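You operate a simulated robot arm through the tools that you are given. There is no shell and no other tool.

You run a simulated robot arm. Do the job below in one go: nothing can be reset, and whatever is moved stays where it is left.

## Task
Put both coils from the white tray into their drawer and shut it.

The check looks at the end state, three seconds after you hand in, the way a careful person would. Anything else that was tipped, shoved, dropped, spilled or broken makes it a failure.

## Robot
A 7-joint arm with a two-finger parallel gripper, fixed in place. Base frame: the origin is on the floor under the middle of its stand, x ahead of it, y to its left, z up. Units: m, degrees, N and s.
With the tool pointing down near the work surface it reaches from about 0.44 to 0.92 m from the base axis. Its first joint turns from -143.0 to 143.0 degrees. Payload 3 kg.
The TCP is the grasp point between the finger pads, 0.03 m short of the fingertips. In the tool frame z runs along the fingers and y along their closing line. The gripper opens to 0.094 m. The fingers are 0.028 m wide and 0.01 m thick; the gripper's body (0.05 by 0.096 m) begins 0.055 m behind the TCP.
Orientation is that of the tool frame in the base frame, as [roll, pitch, yaw] about the fixed x, y, z axes, in that order (R = Rz(yaw) Ry(pitch) Rx(roll)). With the fingers straight down and closing along the base's y, the tool's x points along the base's -x, its y along +y and its z along -z.

## Interface
- The arm moves only by the tool nudge_tool. Its arguments are lists of equal length, an entry for each row: "turn": the turn, a rotation vector about the base's x, y, z in degrees, a list of three; "xyz": the shift along the base's x, y, z in m, a list of three; "gripper": the opening in per cent of the stroke, from 0 (shut) to 100 (fully open). In form: {"turn": [[ax, ay, az], ...], "xyz": [[x, y, z], ...], "gripper": [gripper, ...]}. A call has 1 to 20 rows; each row is the pose to reach, as a shift and turn from the pose commanded when the call began. Rows are played at 5 a second. More than 0.05 m and 8.6 degrees between two rows, or a gripper value outside its range, and nothing of the call is played. Where a pose cannot be reached the arm comes as near as it can. A force on the tool above 40 N (or 10 N above the force at the start of the call, whichever is more), or a blocked arm, ends the call early, and 0.2 s more pass. Each finger travels about 0.072 m/s and halts on what it meets, pressing with about 30 N; the grip force reading is that of the motor and also rises with nothing between the fingers. The clock runs only during rows and for 0.2 s after the last one: add rows that repeat a pose to give the fingers time. It gives the time, the measured TCP pose, the force on the tool (base axes), the opening and the grip force at its end, in the units of the frame above (readings bear some noise), with the torque about the TCP (base axes, N m) and any sound that the robot's microphone picked up, and new pictures: "views" is both (left out), scene, wrist or none.
- Cameras (640 x 400 px; columns grow to the right, rows downward): "scene" is fixed at [0.2214, 0.6495, 1.6772]; the picture's right is [-0.66, -0.76, 0.00], its down [-0.49, 0.43, -0.76] and it looks along [0.57, -0.50, -0.65] (base axes); focal length 359 px, centre (320, 200). "wrist" rides on the gripper at [0.076, 0.014, -0.103] in the tool frame; the picture's right is [-0.18, 0.98, 0.00], its down [-0.75, -0.14, -0.64] and it looks along [-0.63, -0.12, 0.77] (tool axes); focal length 243 px, centre (320, 200). There is no depth. A picture from a camera that has moved, and an enlarged one, comes with that camera's place and axes in the base frame and with its lens.
- inspect(camera, box): a new picture of the part [left, top, right, bottom] of that camera's present view, enlarged. It takes no simulated time.
- close_job(): hands the job in; it is judged then, once.

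Nothing tells you positions but the pictures and the camera data. Unless the task says otherwise, let go and move clear before handing in.

The tools are called after "Call:" as a command line: name --argument value ..., lists and objects as JSON in quotes. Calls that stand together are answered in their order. nudge_tool: Moves the arm, as the interface text tells. Its arguments: {"type":"object","properties":{"turn":{"type":"array"},"xyz":{"type":"array"},"gripper":{"type":"array"},"views":{"type":"string","enum":["both","scene","wrist","none"]}},"required":["turn","xyz","gripper"]} The other tools are called the same way: inspect (camera, box) takes an enlarged picture of a part of a camera's view; close_job () hands the job in.

At the start:

```text
clock: 0.0
eef_pos: [0.3166, 0.3191, 1.3601]
tcp_rot: [179.9, 0.0, 180.0]
contact_force: [0.5, 0.8, 0.4]
torque: [0.03, 0.01, 0.0]
opening: 0.0939
finger_force: 0.0
```

scene: 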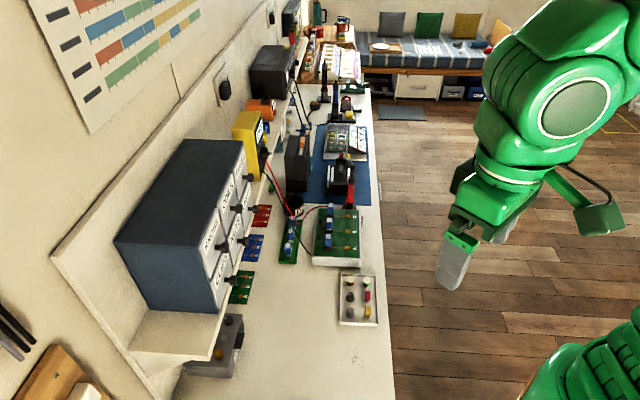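
wrist: 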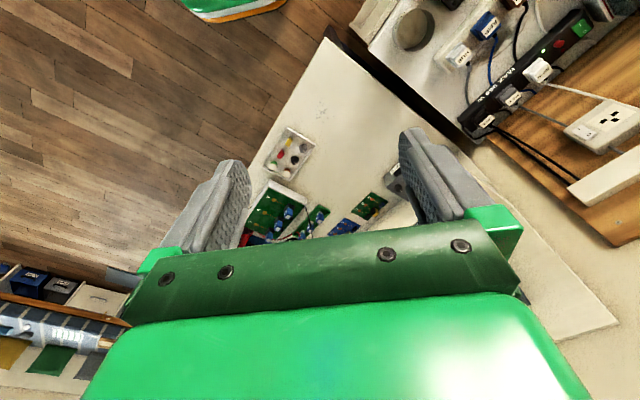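

I see a workbench with a white tray of small parts, and a drawer cabinet on a shelf to the left. I'll look closer at the tray and the cabinet before moving.

Call:
inspect --camera "scene" --box '[320, 260, 400, 335]'

Call:
inspect --camera "scene" --box '[190, 130, 290, 320]'

Call:
inspect --camera "wrist" --box '[240, 110, 420, 250]'

Call:
inspect --camera "scene" --box '[100, 130, 400, 400]'

```text
5.33 times, centred on (360, 298) of scene
camera zoom: at [0.2214, 0.6495, 1.6772], right [-0.66, -0.76, 0.0], down [-0.49, 0.43, -0.76], along [0.57, -0.5, -0.65], focal length 1914 px, centre (107, -320)
```

zoom: 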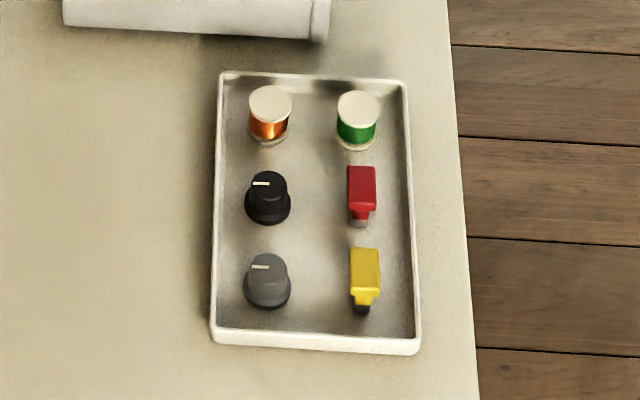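

```text
2.11 times, centred on (240, 225) of scene
camera zoom: at [0.2214, 0.6495, 1.6772], right [-0.66, -0.76, 0.0], down [-0.49, 0.43, -0.76], along [0.57, -0.5, -0.65], focal length 756 px, centre (488, 147)
```

zoom: 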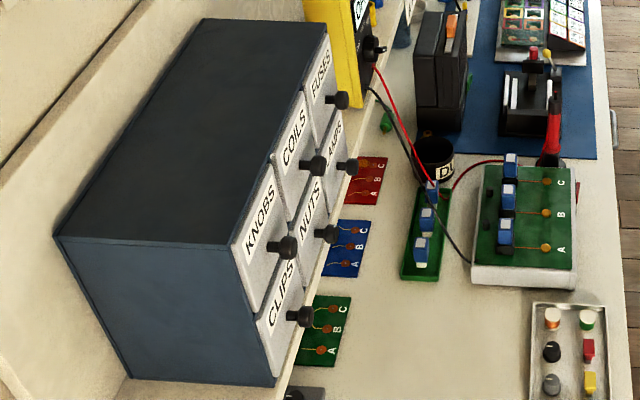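

```text
2.86 times, centred on (330, 180) of wrist
camera zoom: at [0.24, 0.334, 1.4617], right [0.18, 0.98, 0.0], down [0.75, -0.14, 0.64], along [0.63, -0.12, -0.77], focal length 693 px, centre (291, 257)
```

zoom: 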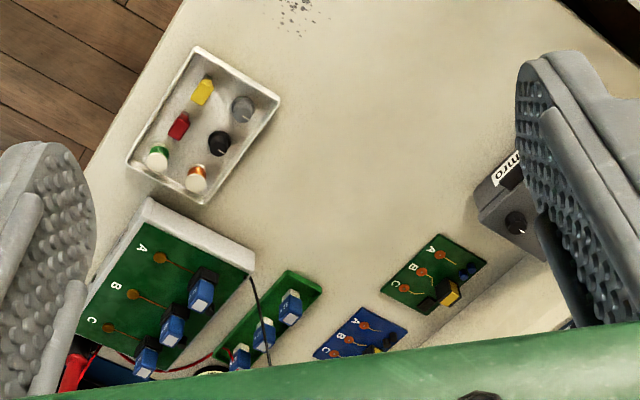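

```text
1.48 times, centred on (250, 265) of scene
camera zoom: at [0.2214, 0.6495, 1.6772], right [-0.66, -0.76, 0.0], down [-0.49, 0.43, -0.76], along [0.57, -0.5, -0.65], focal length 532 px, centre (424, 104)
```

zoom: 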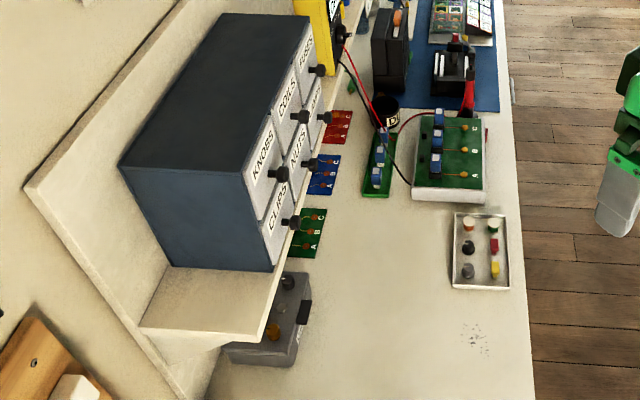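

The tray holds a copper and a green coil, and the top-middle drawer is labelled COILS. By triangulation the green coil is near (0.625, 0.105, 0.785) and the bench runs at about -44°. I'll turn the wrist to face the cabinet and get a second view of it.

Call:
nudge_tool --turn '[[0, 0, 8], [0, 0, 16], [0, 0, 24], [0, 0, 32], [0, 0, 40], [0, 0, 46], [0, 0, 46]]' --xyz '[[0, 0, 0], [0, 0, 0], [0, 0, 0], [0, 0, 0], [0, 0, 0], [0, 0, 0], [0, 0, 0]]' --gripper '[100, 100, 100, 100, 100, 100, 100]'

```text
clock: 1.6
eef_pos: [0.3188, 0.3181, 1.3594]
tcp_rot: [179.1, 0.0, -134.0]
contact_force: [-0.1, -0.3, -0.2]
torque: [0.03, -0.02, -0.02]
opening: 0.094
finger_force: 0.0
camera wrist: at [0.2564, 0.2717, 1.4622], right [-0.58, 0.82, 0.02], down [0.63, 0.44, 0.64], along [0.51, 0.38, -0.77], focal length 243 px, centre (320, 200)
```

scene: 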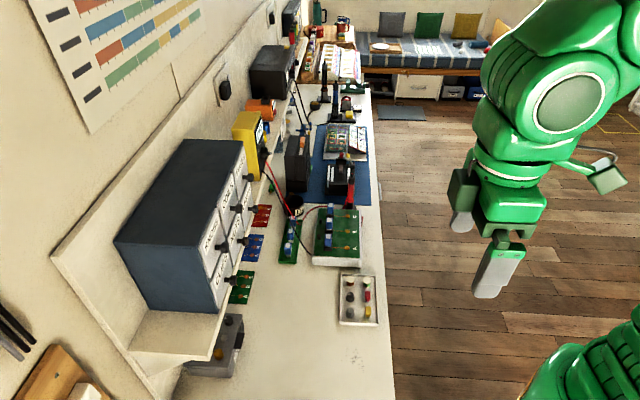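
wrist: 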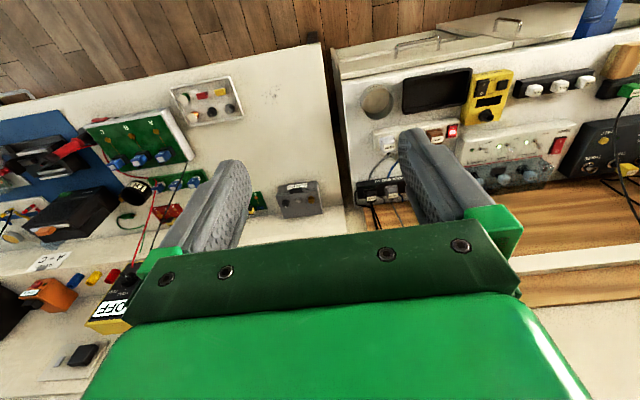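

The cabinet is hidden behind the gripper in the wrist view. I'll tilt the tool up by about 40 degrees toward the cabinet to see the drawer fronts.

Call:
nudge_tool --turn '[[5.76, -5.55, 0], [11.52, -11.1, 0], [17.28, -16.65, 0], [23.04, -22.2, 0], [28.8, -27.76, 0], [28.8, -27.76, 0]]' --xyz '[[0, 0, 0], [0, 0, 0], [0, 0, 0], [0, 0, 0], [0, 0, 0], [0, 0, 0]]' --gripper '[100, 100, 100, 100, 100, 100]'

```text
clock: 3.0
eef_pos: [0.3158, 0.3196, 1.3613]
tcp_rot: [-180.0, 40.4, -133.9]
contact_force: [0.5, 0.5, 0.3]
torque: [0.03, -0.03, 0.02]
opening: 0.0939
finger_force: 0.1
camera wrist: at [0.2189, 0.2397, 1.3896], right [-0.61, 0.78, 0.12], down [0.21, 0.02, 0.98], along [0.76, 0.62, -0.18], focal length 243 px, centre (320, 200)
```

scene: 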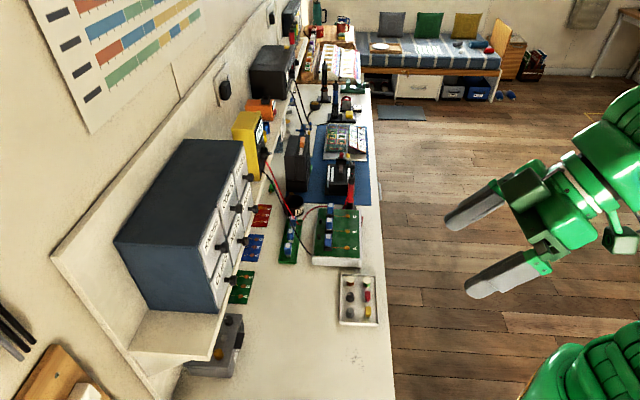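
wrist: 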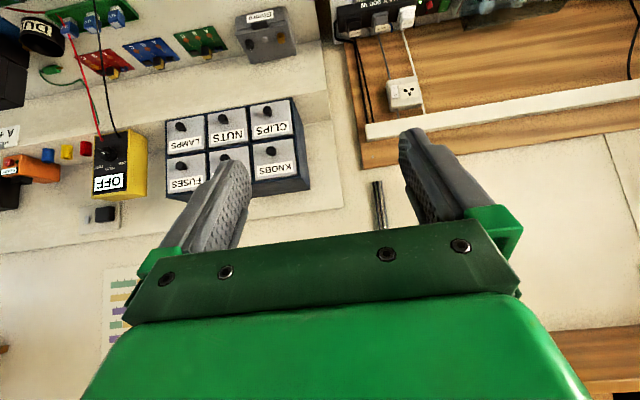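

The cabinet is now visible upside-down in the wrist view. I'll zoom in to get accurate knob positions.

Call:
inspect --camera "wrist" --box '[150, 80, 330, 210]'

Call:
inspect --camera "scene" --box '[180, 130, 280, 200]'

Call:
inspect --camera "scene" --box '[180, 190, 280, 260]'

Call:
inspect --camera "scene" --box '[180, 250, 280, 320]'

```text
3.08 times, centred on (240, 145) of wrist
camera zoom: at [0.2189, 0.2397, 1.3896], right [-0.61, 0.78, 0.12], down [0.21, 0.02, 0.98], along [0.76, 0.62, -0.18], focal length 746 px, centre (566, 369)
```

zoom: 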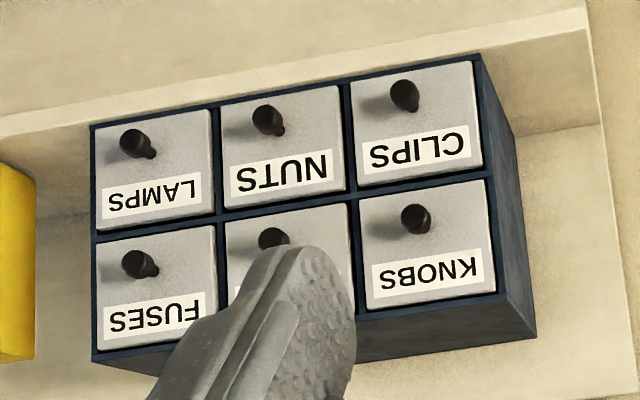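

```text
5.71 times, centred on (230, 165) of scene
camera zoom: at [0.2214, 0.6495, 1.6772], right [-0.66, -0.76, 0.0], down [-0.49, 0.43, -0.76], along [0.57, -0.5, -0.65], focal length 2051 px, centre (834, 400)
```

zoom: 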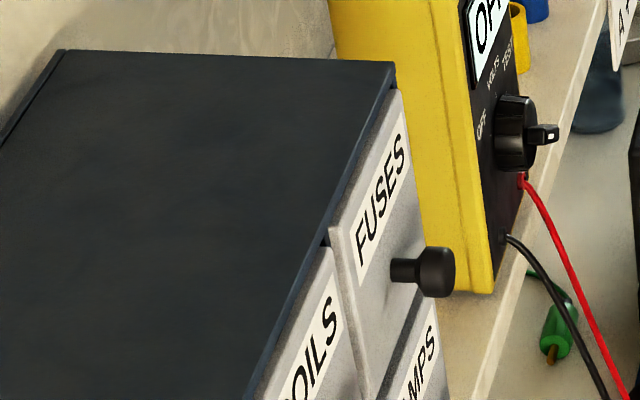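

```text
5.71 times, centred on (230, 225) of scene
camera zoom: at [0.2214, 0.6495, 1.6772], right [-0.66, -0.76, 0.0], down [-0.49, 0.43, -0.76], along [0.57, -0.5, -0.65], focal length 2051 px, centre (834, 57)
```

zoom: 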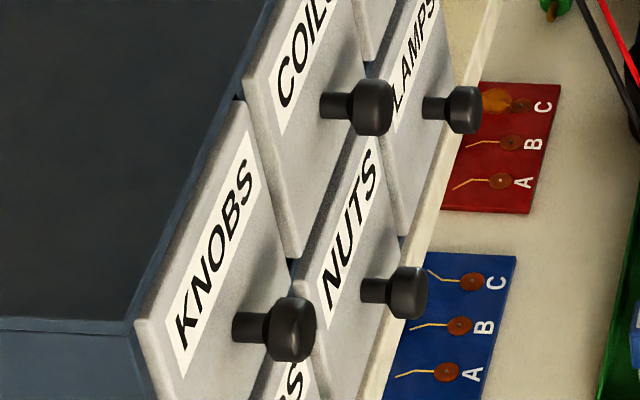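

```text
5.71 times, centred on (230, 285) of scene
camera zoom: at [0.2214, 0.6495, 1.6772], right [-0.66, -0.76, 0.0], down [-0.49, 0.43, -0.76], along [0.57, -0.5, -0.65], focal length 2051 px, centre (834, -286)
```

zoom: 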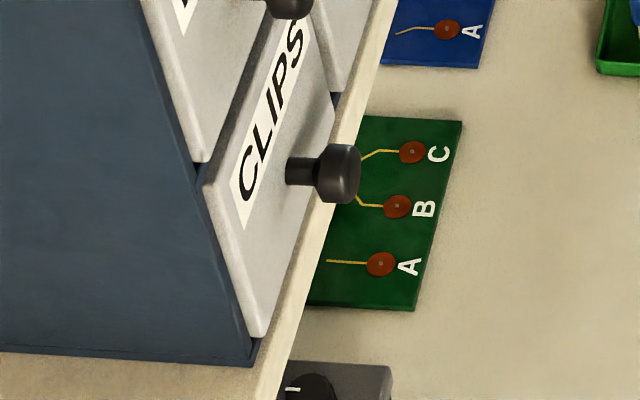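

By triangulation the COILS knob head is near (0.754, 0.409, 1.172), the drawer front lies about 0.846 m out along the 45° direction, and the front runs along (0.707, -0.707). I'll move to a point in front of the knob and tilt the tool closer to horizontal on the way.

Call:
nudge_tool --turn '[[2.8, -2.7, 0], [5.6, -5.4, 0], [8.4, -8.1, 0], [11.2, -10.8, 0], [14, -13.5, 0], [16.8, -16.2, 0], [19.6, -18.9, 0], [22.4, -21.6, 0], [25.2, -24.3, 0], [25.2, -24.3, 0]]' --xyz '[[0.035, 0, -0.02], [0.07, 0, -0.04], [0.105, 0, -0.06], [0.14, 0, -0.08], [0.175, 0, -0.1], [0.21, 0, -0.12], [0.245, 0, -0.14], [0.28, 0, -0.16], [0.315, 0, -0.18], [0.315, 0, -0.18]]' --gripper '[100, 100, 100, 100, 100, 100, 100, 100, 100, 100]'

```text
clock: 5.2
eef_pos: [0.6326, 0.3192, 1.1817]
tcp_rot: [179.8, 75.2, -134.1]
contact_force: [0.3, 0.8, -0.3]
torque: [-0.01, 0.0, -0.01]
opening: 0.0943
finger_force: 0.0
camera wrist: at [0.539, 0.2439, 1.1327], right [-0.67, 0.72, 0.18], down [-0.2, -0.41, 0.89], along [0.71, 0.57, 0.41], focal length 243 px, centre (320, 200)
```

scene: 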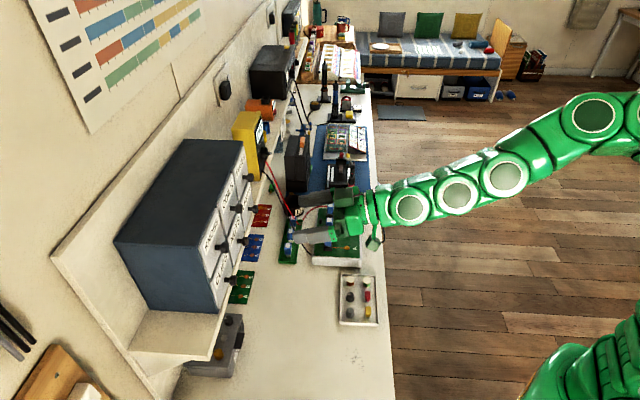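
wrist: 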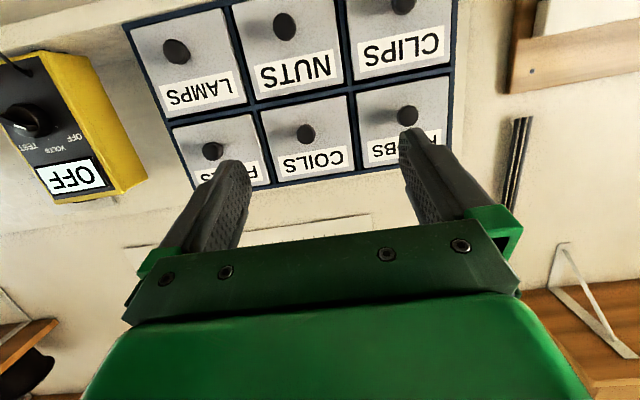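

The COILS knob is now in clear view between the fingers. I'll zoom in to refine its position.

Call:
inspect --camera "wrist" --box '[150, 80, 460, 210]'

Call:
inspect --camera "scene" --box '[200, 170, 400, 290]'

```text
2.06 times, centred on (305, 145) of wrist
camera zoom: at [0.539, 0.2439, 1.1327], right [-0.67, 0.72, 0.18], down [-0.2, -0.41, 0.89], along [0.71, 0.57, 0.41], focal length 501 px, centre (351, 314)
```

zoom: 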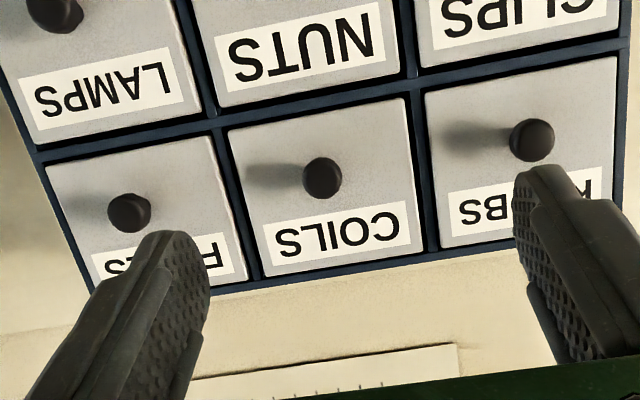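

```text
3.20 times, centred on (300, 230) of scene
camera zoom: at [0.2214, 0.6495, 1.6772], right [-0.66, -0.76, 0.0], down [-0.49, 0.43, -0.76], along [0.57, -0.5, -0.65], focal length 1149 px, centre (384, 104)
```

zoom: 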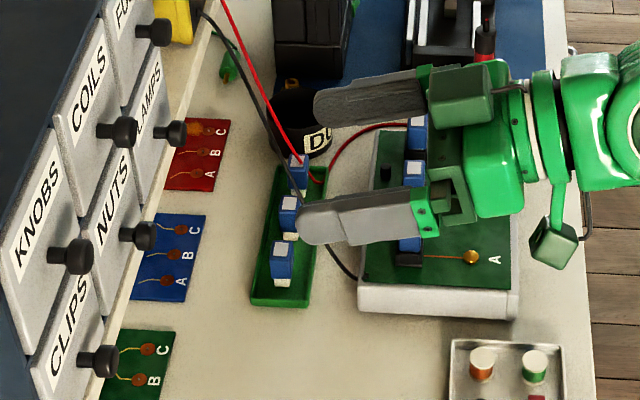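

The refined knob head position is about (0.752, 0.410, 1.173). I'll line up sideways, correct yaw by -1°, and move to about 3 cm short of the grasp.

Call:
nudge_tool --turn '[[0, 0, -0.4], [0, 0, -0.8], [0, 0, -1], [0, 0, -1]]' --xyz '[[0.03, 0.02, -0.001], [0.06, 0.04, -0.002], [0.088, 0.059, -0.003], [0.088, 0.059, -0.003]]' --gripper '[100, 100, 100, 80]'

Call:
inspect --camera "scene" --box '[180, 180, 300, 255]'

Call:
inspect --camera "wrist" --box '[200, 60, 440, 210]'

```text
clock: 6.2
eef_pos: [0.7189, 0.3787, 1.1777]
tcp_rot: [179.6, 75.1, -135.3]
contact_force: [0.1, 0.9, -0.1]
torque: [-0.01, -0.03, 0.01]
opening: 0.0751
finger_force: 0.0
camera wrist: at [0.6251, 0.3045, 1.1296], right [-0.66, 0.73, 0.18], down [-0.2, -0.4, 0.89], along [0.72, 0.55, 0.41], focal length 243 px, centre (320, 200)
```

scene: 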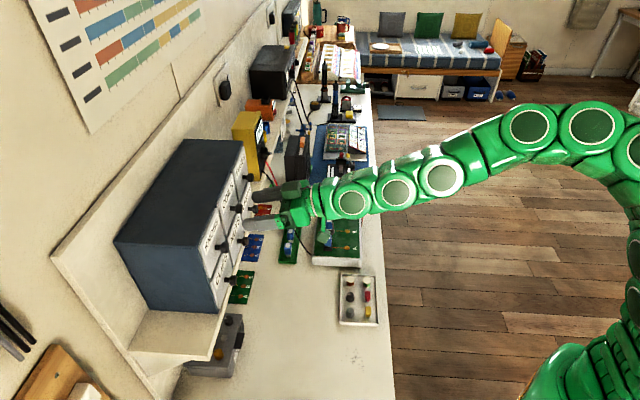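
wrist: 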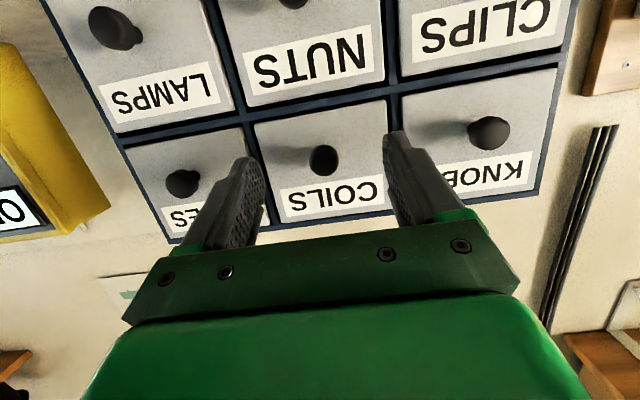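

```text
5.33 times, centred on (240, 218) of scene
camera zoom: at [0.2214, 0.6495, 1.6772], right [-0.66, -0.76, 0.0], down [-0.49, 0.43, -0.76], along [0.57, -0.5, -0.65], focal length 1914 px, centre (747, 107)
```

zoom: 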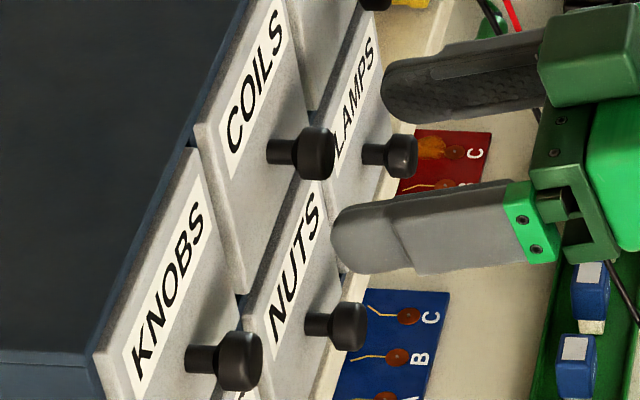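

```text
2.67 times, centred on (320, 135) of wrist
camera zoom: at [0.6251, 0.3045, 1.1296], right [-0.66, 0.73, 0.18], down [-0.2, -0.4, 0.89], along [0.72, 0.55, 0.41], focal length 647 px, centre (320, 373)
```

zoom: 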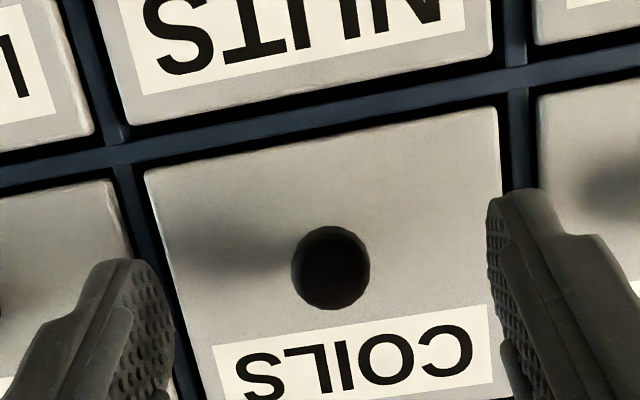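

The knob is centred sideways and in height, with the fingertips about 6 mm in front of it. I'll advance 27 mm along the drawer normal and then close on the knob.

Call:
nudge_tool --turn '[[0, 0, 0], [0, 0, 0], [0, 0, 0], [0, 0, 0]]' --xyz '[[0.0064, 0.0064, 0], [0.0128, 0.0128, 0], [0.0191, 0.0191, 0], [0.0191, 0.0191, 0]]' --gripper '[80, 80, 80, 80]'

Call:
inspect --camera "scene" --box '[180, 180, 300, 255]'

Call:
inspect --camera "wrist" --box '[200, 60, 440, 210]'

```text
clock: 7.2
eef_pos: [0.7385, 0.3973, 1.1771]
tcp_rot: [179.8, 75.2, -135.2]
contact_force: [-0.1, 0.4, 0.0]
torque: [-0.03, 0.03, -0.03]
opening: 0.0751
finger_force: 0.1
camera wrist: at [0.6442, 0.324, 1.1291], right [-0.66, 0.73, 0.18], down [-0.2, -0.4, 0.89], along [0.72, 0.56, 0.41], focal length 243 px, centre (320, 200)
```

scene: 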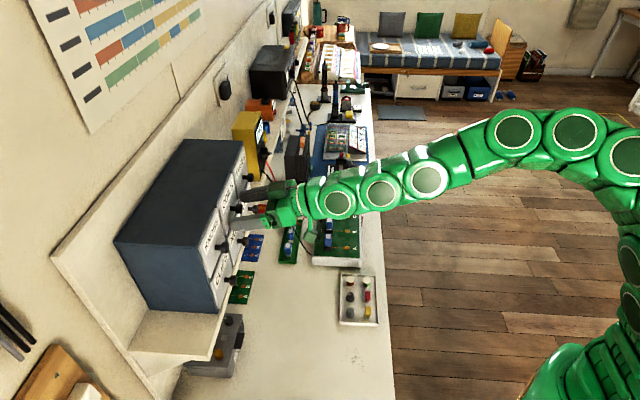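
wrist: 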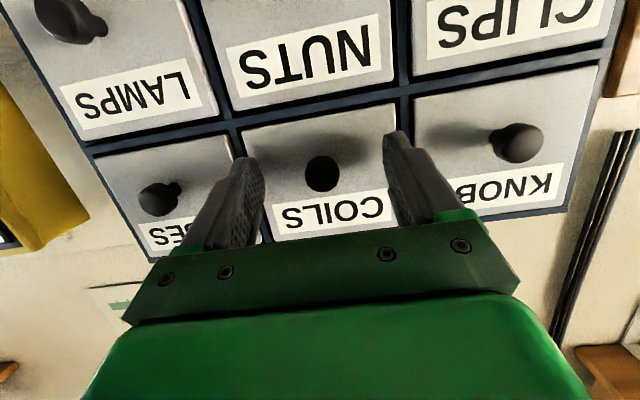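

```text
5.33 times, centred on (240, 218) of scene
camera zoom: at [0.2214, 0.6495, 1.6772], right [-0.66, -0.76, 0.0], down [-0.49, 0.43, -0.76], along [0.57, -0.5, -0.65], focal length 1914 px, centre (747, 107)
```

zoom: 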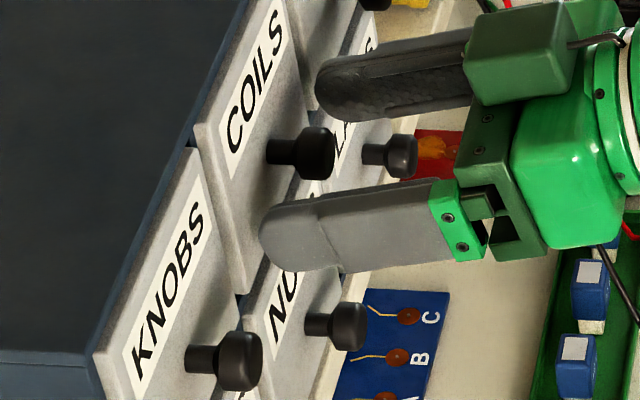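

```text
2.67 times, centred on (320, 135) of wrist
camera zoom: at [0.6442, 0.324, 1.1291], right [-0.66, 0.73, 0.18], down [-0.2, -0.4, 0.89], along [0.72, 0.56, 0.41], focal length 647 px, centre (320, 373)
```

zoom: 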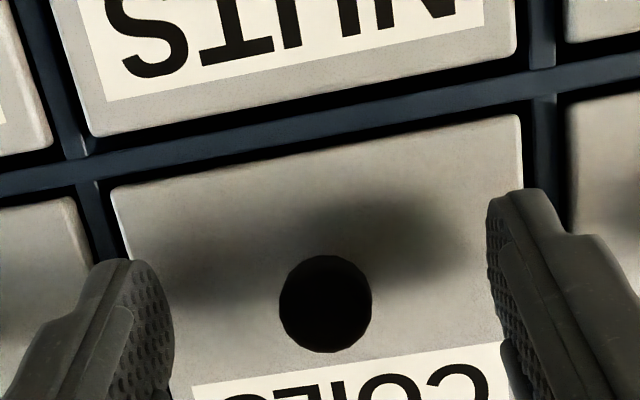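

The fingertips now reach just past the knob head with about 8 mm to the drawer front. I'll close the gripper on the knob.

Call:
nudge_tool --turn '[[0, 0, 0], [0, 0, 0], [0, 0, 0], [0, 0, 0]]' --xyz '[[0, 0, 0], [0, 0, 0], [0, 0, 0], [0, 0, 0]]' --gripper '[40, 10, 0, 0]'

Call:
inspect --camera "scene" --box '[180, 180, 300, 255]'

```text
clock: 8.2
eef_pos: [0.7379, 0.3974, 1.1773]
tcp_rot: [179.9, 75.0, -135.1]
contact_force: [-8.4, 6.7, 1.2]
torque: [0.08, -0.09, 0.18]
opening: 0.0201
finger_force: 45.6
camera wrist: at [0.6438, 0.3242, 1.1294], right [-0.66, 0.73, 0.18], down [-0.2, -0.4, 0.89], along [0.72, 0.56, 0.41], focal length 243 px, centre (320, 200)
```

scene: 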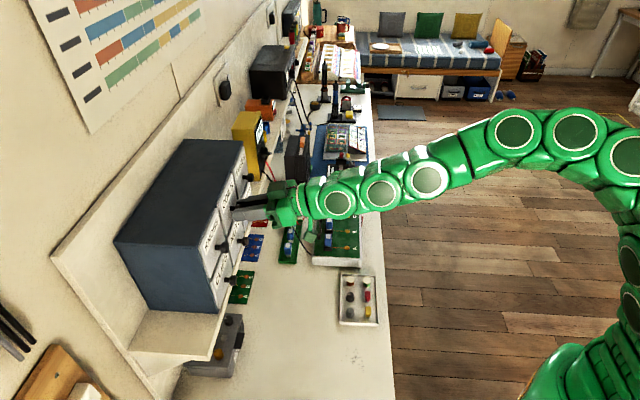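
wrist: 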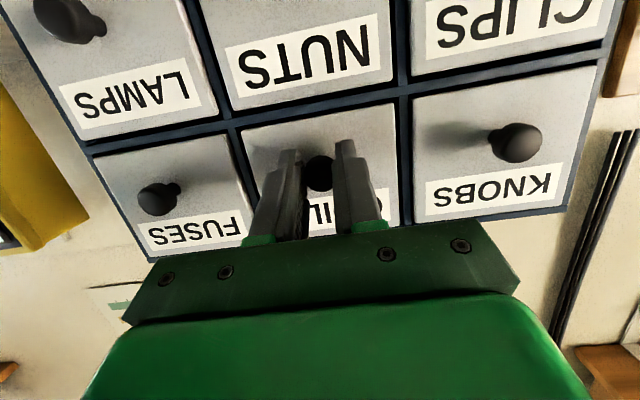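

```text
5.33 times, centred on (240, 218) of scene
camera zoom: at [0.2214, 0.6495, 1.6772], right [-0.66, -0.76, 0.0], down [-0.49, 0.43, -0.76], along [0.57, -0.5, -0.65], focal length 1914 px, centre (747, 107)
```

zoom: 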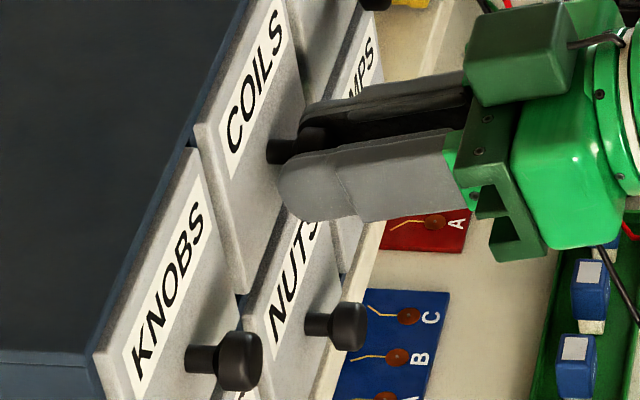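

The gripper holds the knob at a 20 mm opening. I'll pull gently straight out along the normal and watch the force.

Call:
nudge_tool --turn '[[0, 0, 0], [0, 0, 0], [0, 0, 0], [0, 0, 0], [0, 0, 0], [0, 0, 0]]' --xyz '[[-0.0042, -0.0035, 0], [-0.0092, -0.0078, 0], [-0.0149, -0.0134, 0], [-0.022, -0.0205, 0], [-0.029, -0.0275, 0], [-0.029, -0.0275, 0]]' --gripper '[0, 0, 0, 0, 0, 0]'

Call:
inspect --camera "scene" --box '[180, 150, 340, 250]'

```text
clock: 9.6
eef_pos: [0.7096, 0.3709, 1.1771]
tcp_rot: [179.8, 75.1, -135.0]
contact_force: [-11.2, 10.6, 3.4]
torque: [0.27, -0.3, 0.3]
opening: 0.0199
finger_force: 44.6
camera wrist: at [0.6156, 0.2961, 1.1292], right [-0.66, 0.73, 0.18], down [-0.2, -0.4, 0.89], along [0.72, 0.55, 0.41], focal length 243 px, centre (320, 200)
```

scene: 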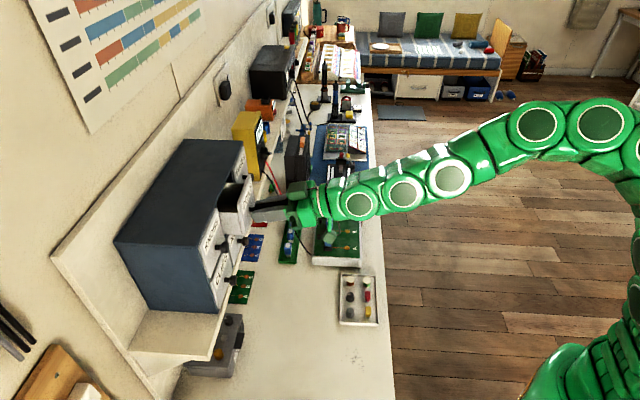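
wrist: 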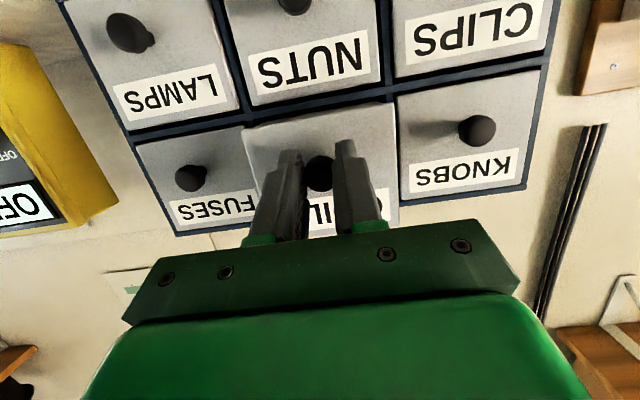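

```text
4.00 times, centred on (260, 200) of scene
camera zoom: at [0.2214, 0.6495, 1.6772], right [-0.66, -0.76, 0.0], down [-0.49, 0.43, -0.76], along [0.57, -0.5, -0.65], focal length 1436 px, centre (560, 200)
```

zoom: 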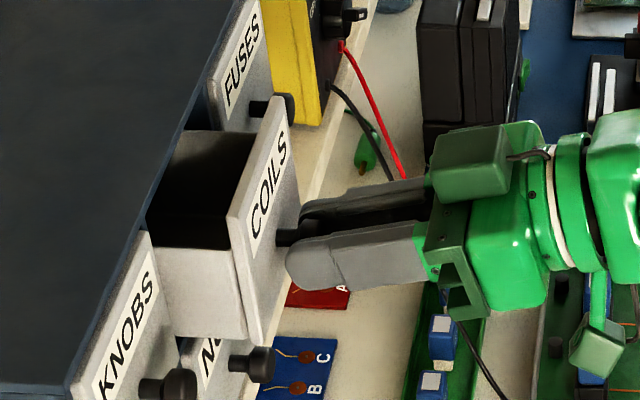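

The drawer slides out freely and is about 4 cm open. I'll pull about 4.5 cm more in small steps, easing the sideways force a little.

Call:
nudge_tool --turn '[[0, 0, 0], [0, 0, 0], [0, 0, 0], [0, 0, 0], [0, 0, 0], [0, 0, 0], [0, 0, 0]]' --xyz '[[-0.0062, -0.0042, 0], [-0.0127, -0.0107, 0], [-0.0187, -0.0167, 0], [-0.0247, -0.0227, 0], [-0.0297, -0.0277, 0], [-0.0328, -0.0308, 0], [-0.0328, -0.0308, 0]]' --gripper '[0, 0, 0, 0, 0, 0, 0]'

Call:
inspect --camera "scene" --box '[180, 150, 340, 250]'

```text
clock: 11.2
eef_pos: [0.6783, 0.3383, 1.1774]
tcp_rot: [179.6, 75.1, -135.4]
contact_force: [22.1, -24.3, -2.0]
torque: [-0.12, 0.2, -0.64]
opening: 0.0197
finger_force: 45.4
camera wrist: at [0.5835, 0.2646, 1.1292], right [-0.66, 0.73, 0.18], down [-0.2, -0.4, 0.89], along [0.72, 0.55, 0.41], focal length 243 px, centre (320, 200)
```

scene: 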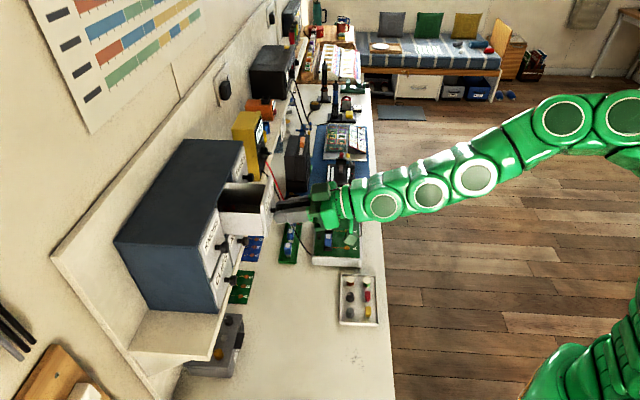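
wrist: 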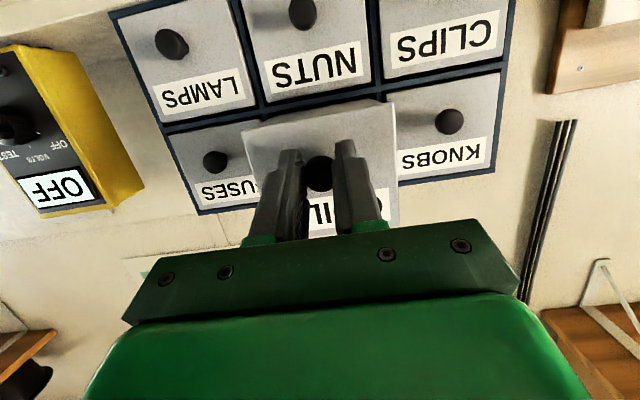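

```text
4.00 times, centred on (260, 200) of scene
camera zoom: at [0.2214, 0.6495, 1.6772], right [-0.66, -0.76, 0.0], down [-0.49, 0.43, -0.76], along [0.57, -0.5, -0.65], focal length 1436 px, centre (560, 200)
```

zoom: 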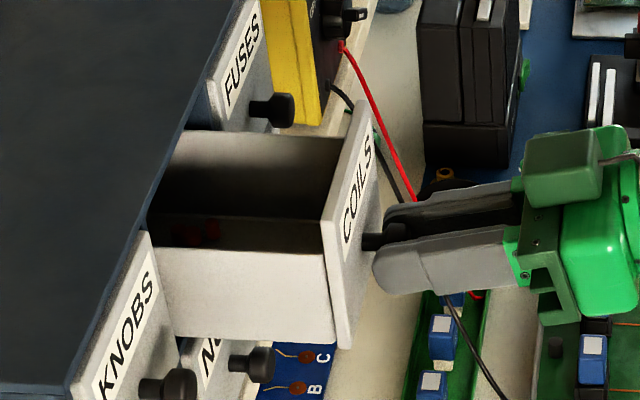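

The drawer is about 8.4 cm open and something reddish is already inside at the back. I'll ease the sideways force, release the knob and back straight off.

Call:
nudge_tool --turn '[[0, 0, 0], [0, 0, 0], [0, 0, 0], [0, 0, 0], [0, 0, 0], [0, 0, 0], [0, 0, 0]]' --xyz '[[0.0007, -0.0007, 0], [0.0007, -0.0007, 0], [0.0007, -0.0007, 0], [-0.013, -0.0144, 0.005], [-0.0267, -0.0281, 0.0102], [-0.0403, -0.0417, 0.0153], [-0.0403, -0.0417, 0.0153]]' --gripper '[0, 30, 60, 60, 60, 60, 60]'

Call:
inspect --camera "scene" --box '[180, 150, 340, 250]'

```text
clock: 12.8
eef_pos: [0.6368, 0.2969, 1.1917]
tcp_rot: [179.9, 75.1, -135.2]
contact_force: [0.2, -0.6, -0.4]
torque: [0.03, -0.02, 0.01]
opening: 0.0564
finger_force: 0.1
camera wrist: at [0.5424, 0.2235, 1.1438], right [-0.66, 0.73, 0.18], down [-0.2, -0.4, 0.89], along [0.72, 0.56, 0.41], focal length 243 px, centre (320, 200)
```

scene: 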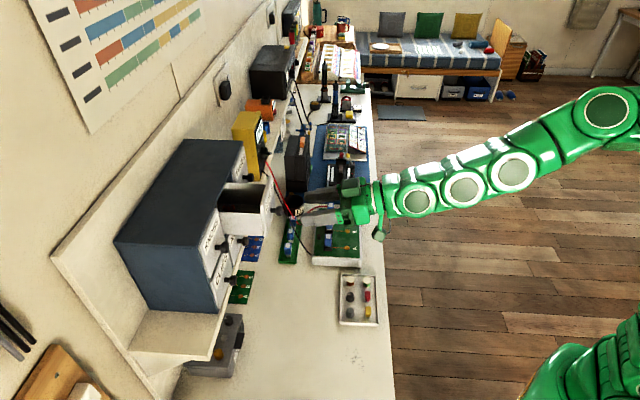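
wrist: 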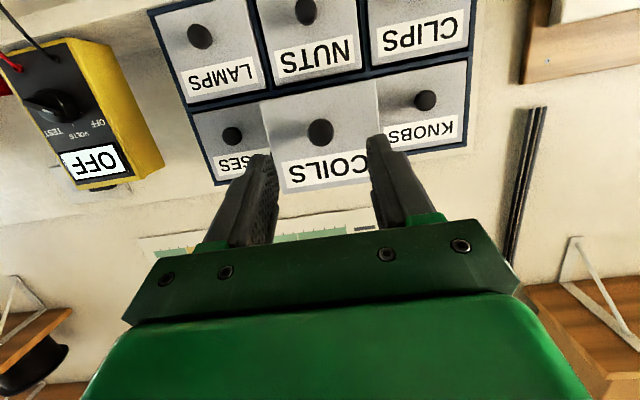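

```text
4.00 times, centred on (260, 200) of scene
camera zoom: at [0.2214, 0.6495, 1.6772], right [-0.66, -0.76, 0.0], down [-0.49, 0.43, -0.76], along [0.57, -0.5, -0.65], focal length 1436 px, centre (560, 200)
```

zoom: 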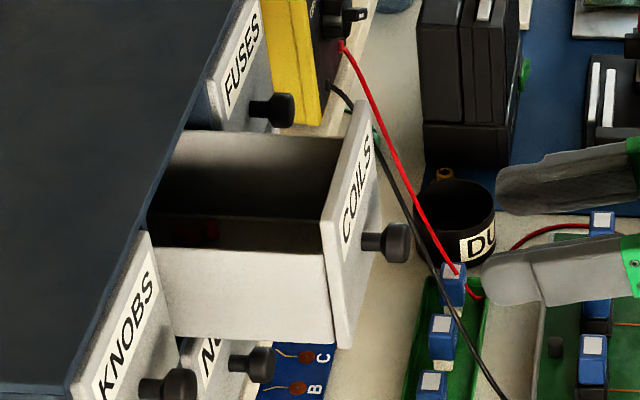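

The drawer stayed open and the knob is clear. I'll bring the tool back to pointing down and move over the tray area for a close view of the coils.

Call:
nudge_tool --turn '[[-5.29, 5.33, 0], [-10.58, 10.66, 0], [-15.87, 15.99, 0], [-21.16, 21.32, 0], [-26.45, 26.65, 0], [-31.74, 31.98, 0], [-37.03, 37.31, 0], [-42.32, 42.64, 0], [-47.61, 47.97, 0], [-52.9, 53.3, 0], [-52.9, 53.3, 0]]' --xyz '[[-0.008, -0.022, 0.0], [-0.016, -0.044, 0.0], [-0.024, -0.066, 0.0], [-0.031, -0.088, -0.01], [-0.039, -0.11, -0.02], [-0.046, -0.131, -0.035], [-0.054, -0.152, -0.05], [-0.062, -0.174, -0.07], [-0.069, -0.195, -0.085], [-0.077, -0.217, -0.1], [-0.077, -0.217, -0.1]]' --gripper '[60, 60, 60, 60, 60, 60, 60, 60, 60, 60, 60]'

Call:
inspect --camera "scene" --box '[190, 140, 290, 220]'

Call:
inspect --camera "wrist" --box '[200, 0, 440, 150]'

```text
clock: 15.2
eef_pos: [0.559, 0.0797, 1.0924]
tcp_rot: [179.8, 0.0, -135.2]
contact_force: [1.2, -0.2, -0.4]
torque: [-0.03, 0.02, -0.01]
opening: 0.0563
finger_force: 0.1
camera wrist: at [0.4954, 0.0365, 1.1938], right [-0.56, 0.83, 0.0], down [0.64, 0.43, 0.64], along [0.53, 0.36, -0.77], focal length 243 px, centre (320, 200)
```

scene: 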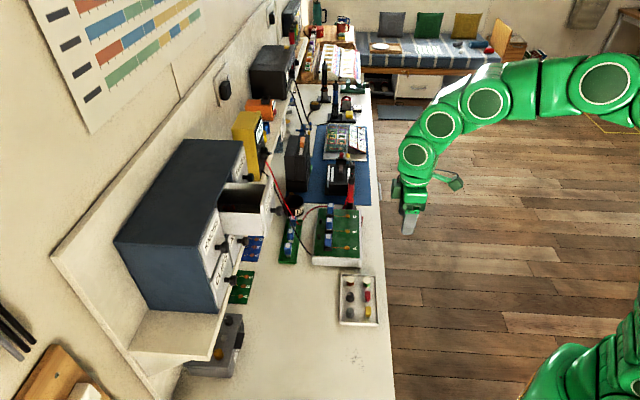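
wrist: 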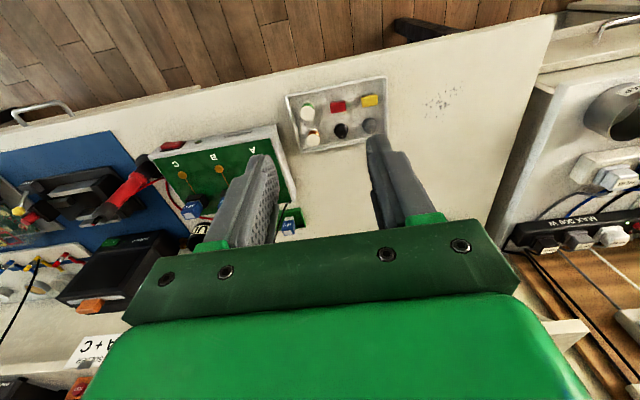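

```text
5.00 times, centred on (240, 180) of scene
camera zoom: at [0.2214, 0.6495, 1.6772], right [-0.66, -0.76, 0.0], down [-0.49, 0.43, -0.76], along [0.57, -0.5, -0.65], focal length 1795 px, centre (720, 300)
```

zoom: 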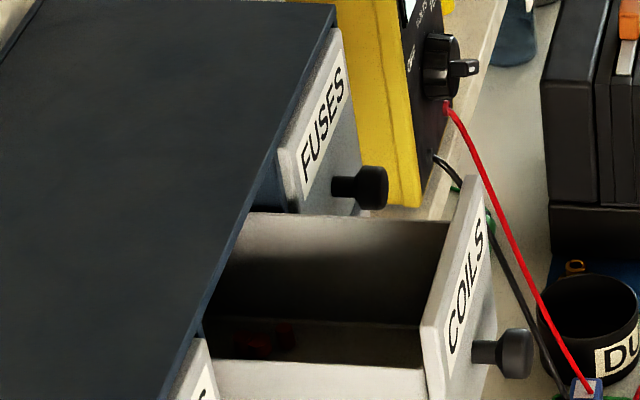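

```text
2.67 times, centred on (320, 75) of wrist
camera zoom: at [0.4954, 0.0365, 1.1938], right [-0.56, 0.83, 0.0], down [0.64, 0.43, 0.64], along [0.53, 0.36, -0.77], focal length 647 px, centre (320, 533)
```

zoom: 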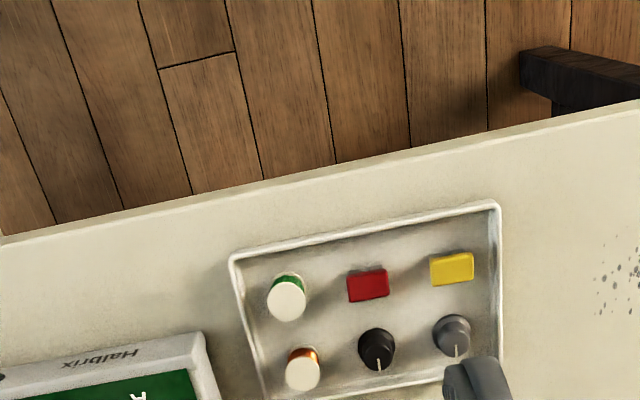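

The tray is aligned with the bench: green coil top is near (0.6285, 0.103, 0.786) and copper near (0.664, 0.138, 0.786), on a grid of about 5 cm with tray walls close by. I'll descend for a close look at the coil and rim geometry before choosing the grasp.

Call:
nudge_tool --turn '[[0, 0, 0], [0, 0, 0], [0, 0, 0], [0, 0, 0], [0, 0, 0], [0, 0, 0]]' --xyz '[[0.01, 0, -0.04], [0.02, 0, -0.08], [0.03, 0, -0.12], [0.04, -0.003, -0.16], [0.041, -0.005, -0.19], [0.041, -0.005, -0.19]]' --gripper '[60, 60, 60, 60, 60, 60]'

Call:
inspect --camera "wrist" --box '[220, 60, 440, 200]'

Call:
inspect --camera "scene" --box '[330, 265, 390, 305]'

```text
clock: 16.6
eef_pos: [0.5997, 0.0748, 0.9021]
tcp_rot: [179.8, 0.2, -135.3]
contact_force: [-0.2, 0.0, -0.8]
torque: [0.03, -0.03, 0.01]
opening: 0.0564
finger_force: 0.0
camera wrist: at [0.5353, 0.0317, 1.0039], right [-0.56, 0.83, 0.0], down [0.64, 0.43, 0.64], along [0.53, 0.36, -0.77], focal length 243 px, centre (320, 200)
```

scene: 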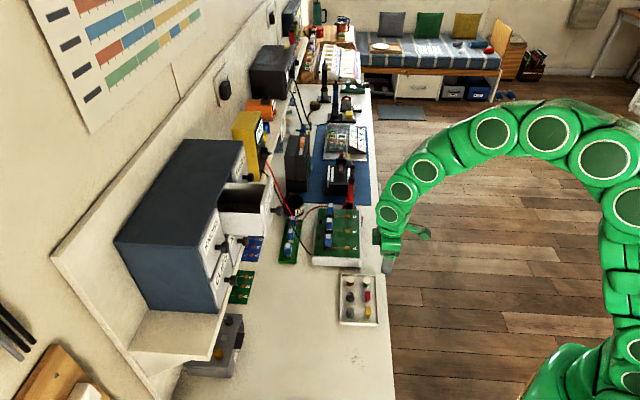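
wrist: 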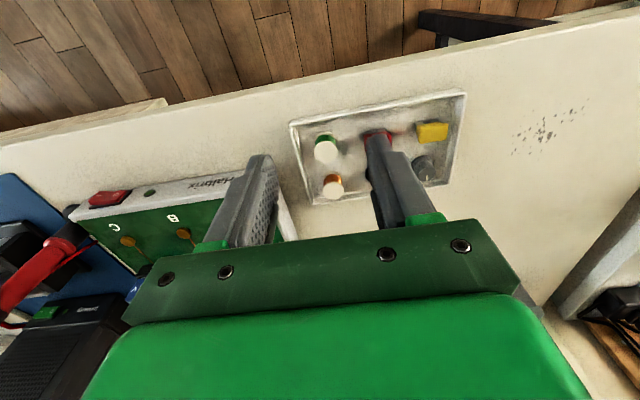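

```text
2.86 times, centred on (330, 130) of wrist
camera zoom: at [0.5353, 0.0317, 1.0039], right [-0.56, 0.83, 0.0], down [0.64, 0.43, 0.64], along [0.53, 0.36, -0.77], focal length 693 px, centre (291, 400)
```

zoom: 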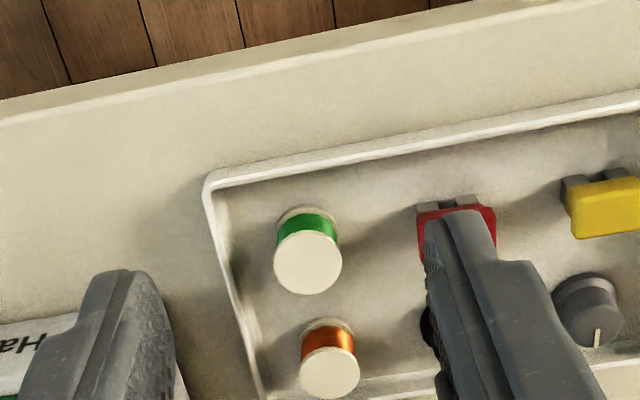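

```text
10.00 times, centred on (360, 285) of scene
camera zoom: at [0.2214, 0.6495, 1.6772], right [-0.66, -0.76, 0.0], down [-0.49, 0.43, -0.76], along [0.57, -0.5, -0.65], focal length 3589 px, centre (-80, -650)
```

zoom: 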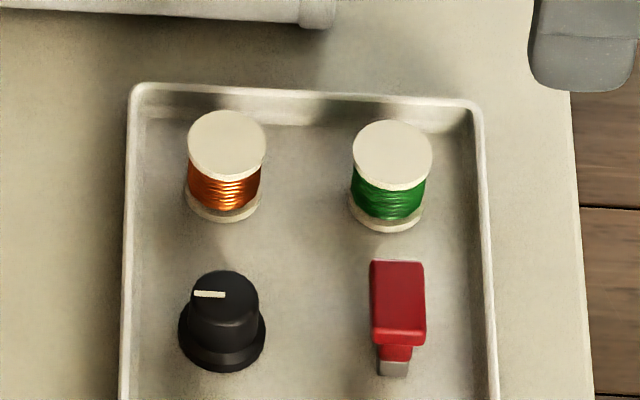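

The tray rim is at z ≈ 0.775 and the coil tops at ≈ 0.786, so I can grip the upper half of a coil with the tips just above the rim. I'll centre over the green coil with a narrower opening and check alignment.

Call:
nudge_tool --turn '[[0, 0, 0], [0, 0, 0], [0, 0, 0], [0, 0, 0]]' --xyz '[[0.014, 0.014, -0.015], [0.0287, 0.0278, -0.03], [0.0287, 0.0278, -0.06], [0.0287, 0.0278, -0.065]]' --gripper '[50, 40, 40, 40]'

Call:
inspect --camera "scene" --box '[330, 255, 390, 305]'

Call:
inspect --camera "wrist" --box '[220, 60, 440, 200]'

```text
clock: 17.6
eef_pos: [0.628, 0.104, 0.8359]
tcp_rot: [179.8, 0.1, -135.2]
contact_force: [0.6, 0.2, 0.6]
torque: [0.0, -0.02, -0.01]
opening: 0.0377
finger_force: 0.1
camera wrist: at [0.5651, 0.06, 0.9391], right [-0.56, 0.83, 0.0], down [0.64, 0.43, 0.64], along [0.53, 0.36, -0.77], focal length 243 px, centre (320, 200)
```

scene: 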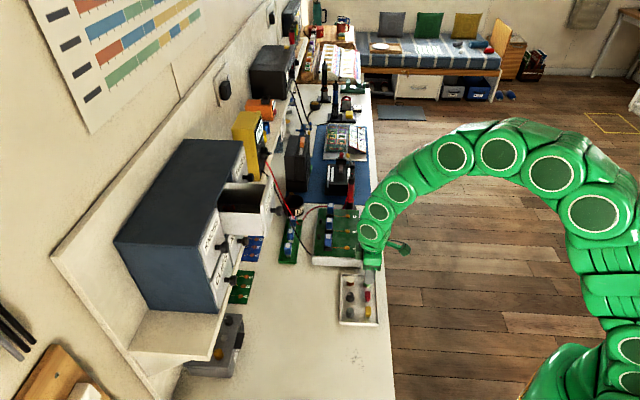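
wrist: 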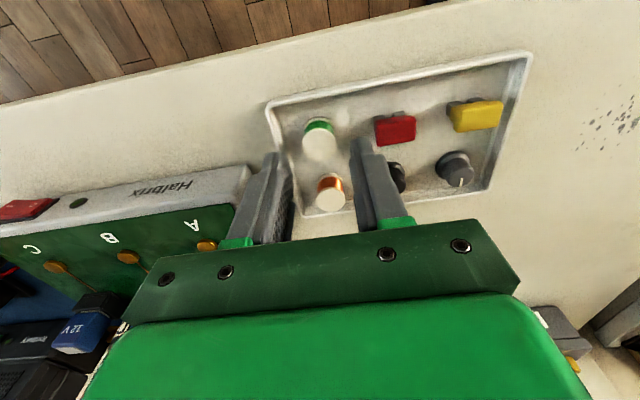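

```text
8.00 times, centred on (360, 280) of scene
camera zoom: at [0.2214, 0.6495, 1.6772], right [-0.66, -0.76, 0.0], down [-0.49, 0.43, -0.76], along [0.57, -0.5, -0.65], focal length 2871 px, centre (0, -440)
```

zoom: 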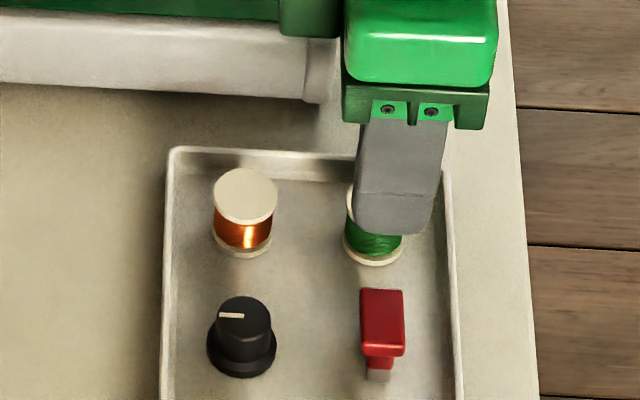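

```text
2.86 times, centred on (330, 130) of wrist
camera zoom: at [0.5651, 0.06, 0.9391], right [-0.56, 0.83, 0.0], down [0.64, 0.43, 0.64], along [0.53, 0.36, -0.77], focal length 693 px, centre (291, 400)
```

zoom: 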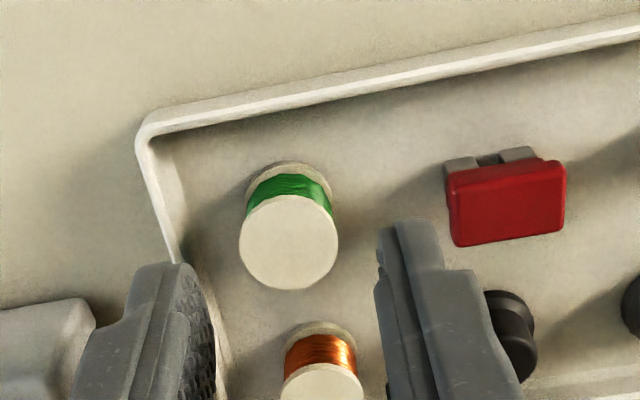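

The gripper is centred over the green coil. I'll descend until the tips are just above the tray rim and then close.

Call:
nudge_tool --turn '[[0, 0, 0], [0, 0, 0], [0, 0, 0], [0, 0, 0]]' --xyz '[[0, 0, -0.012], [0, 0, -0.022], [0, 0, -0.03], [0, 0, -0.03]]' --gripper '[40, 40, 40, 40]'

Call:
inspect --camera "scene" --box '[330, 255, 390, 305]'

Call:
inspect --camera "wrist" --box '[220, 60, 440, 200]'

```text
clock: 18.6
eef_pos: [0.6291, 0.1042, 0.8085]
tcp_rot: [179.8, 0.1, -135.2]
contact_force: [-0.5, -0.3, 0.6]
torque: [0.01, -0.01, -0.02]
opening: 0.0373
finger_force: 0.1
camera wrist: at [0.5652, 0.0597, 0.9092], right [-0.56, 0.83, 0.0], down [0.64, 0.43, 0.64], along [0.53, 0.36, -0.77], focal length 243 px, centre (320, 200)
```

scene: 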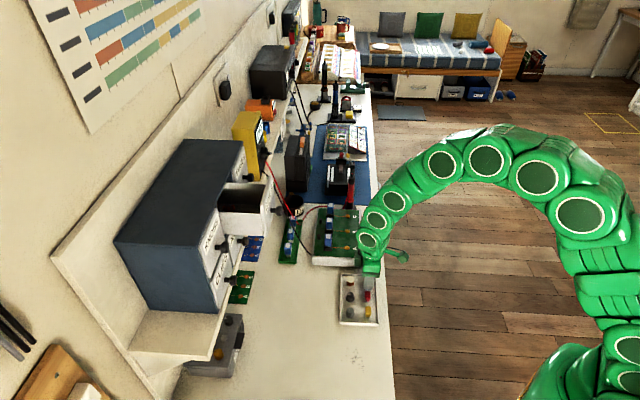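
wrist: 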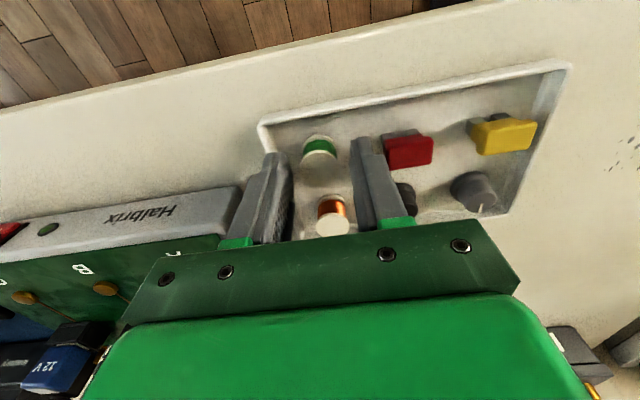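

```text
8.00 times, centred on (360, 280) of scene
camera zoom: at [0.2214, 0.6495, 1.6772], right [-0.66, -0.76, 0.0], down [-0.49, 0.43, -0.76], along [0.57, -0.5, -0.65], focal length 2871 px, centre (0, -440)
```

zoom: 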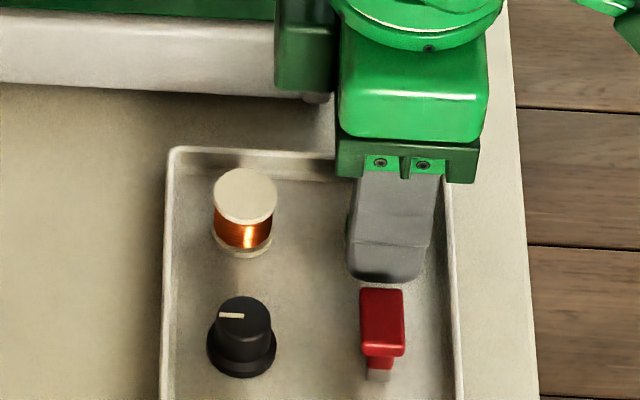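

```text
2.86 times, centred on (330, 130) of wrist
camera zoom: at [0.5652, 0.0597, 0.9092], right [-0.56, 0.83, 0.0], down [0.64, 0.43, 0.64], along [0.53, 0.36, -0.77], focal length 693 px, centre (291, 400)
```

zoom: 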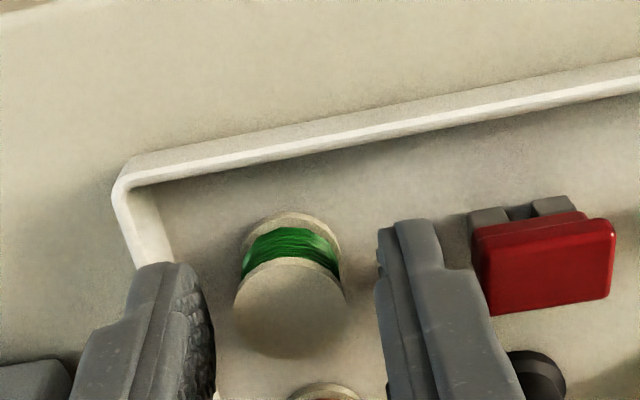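

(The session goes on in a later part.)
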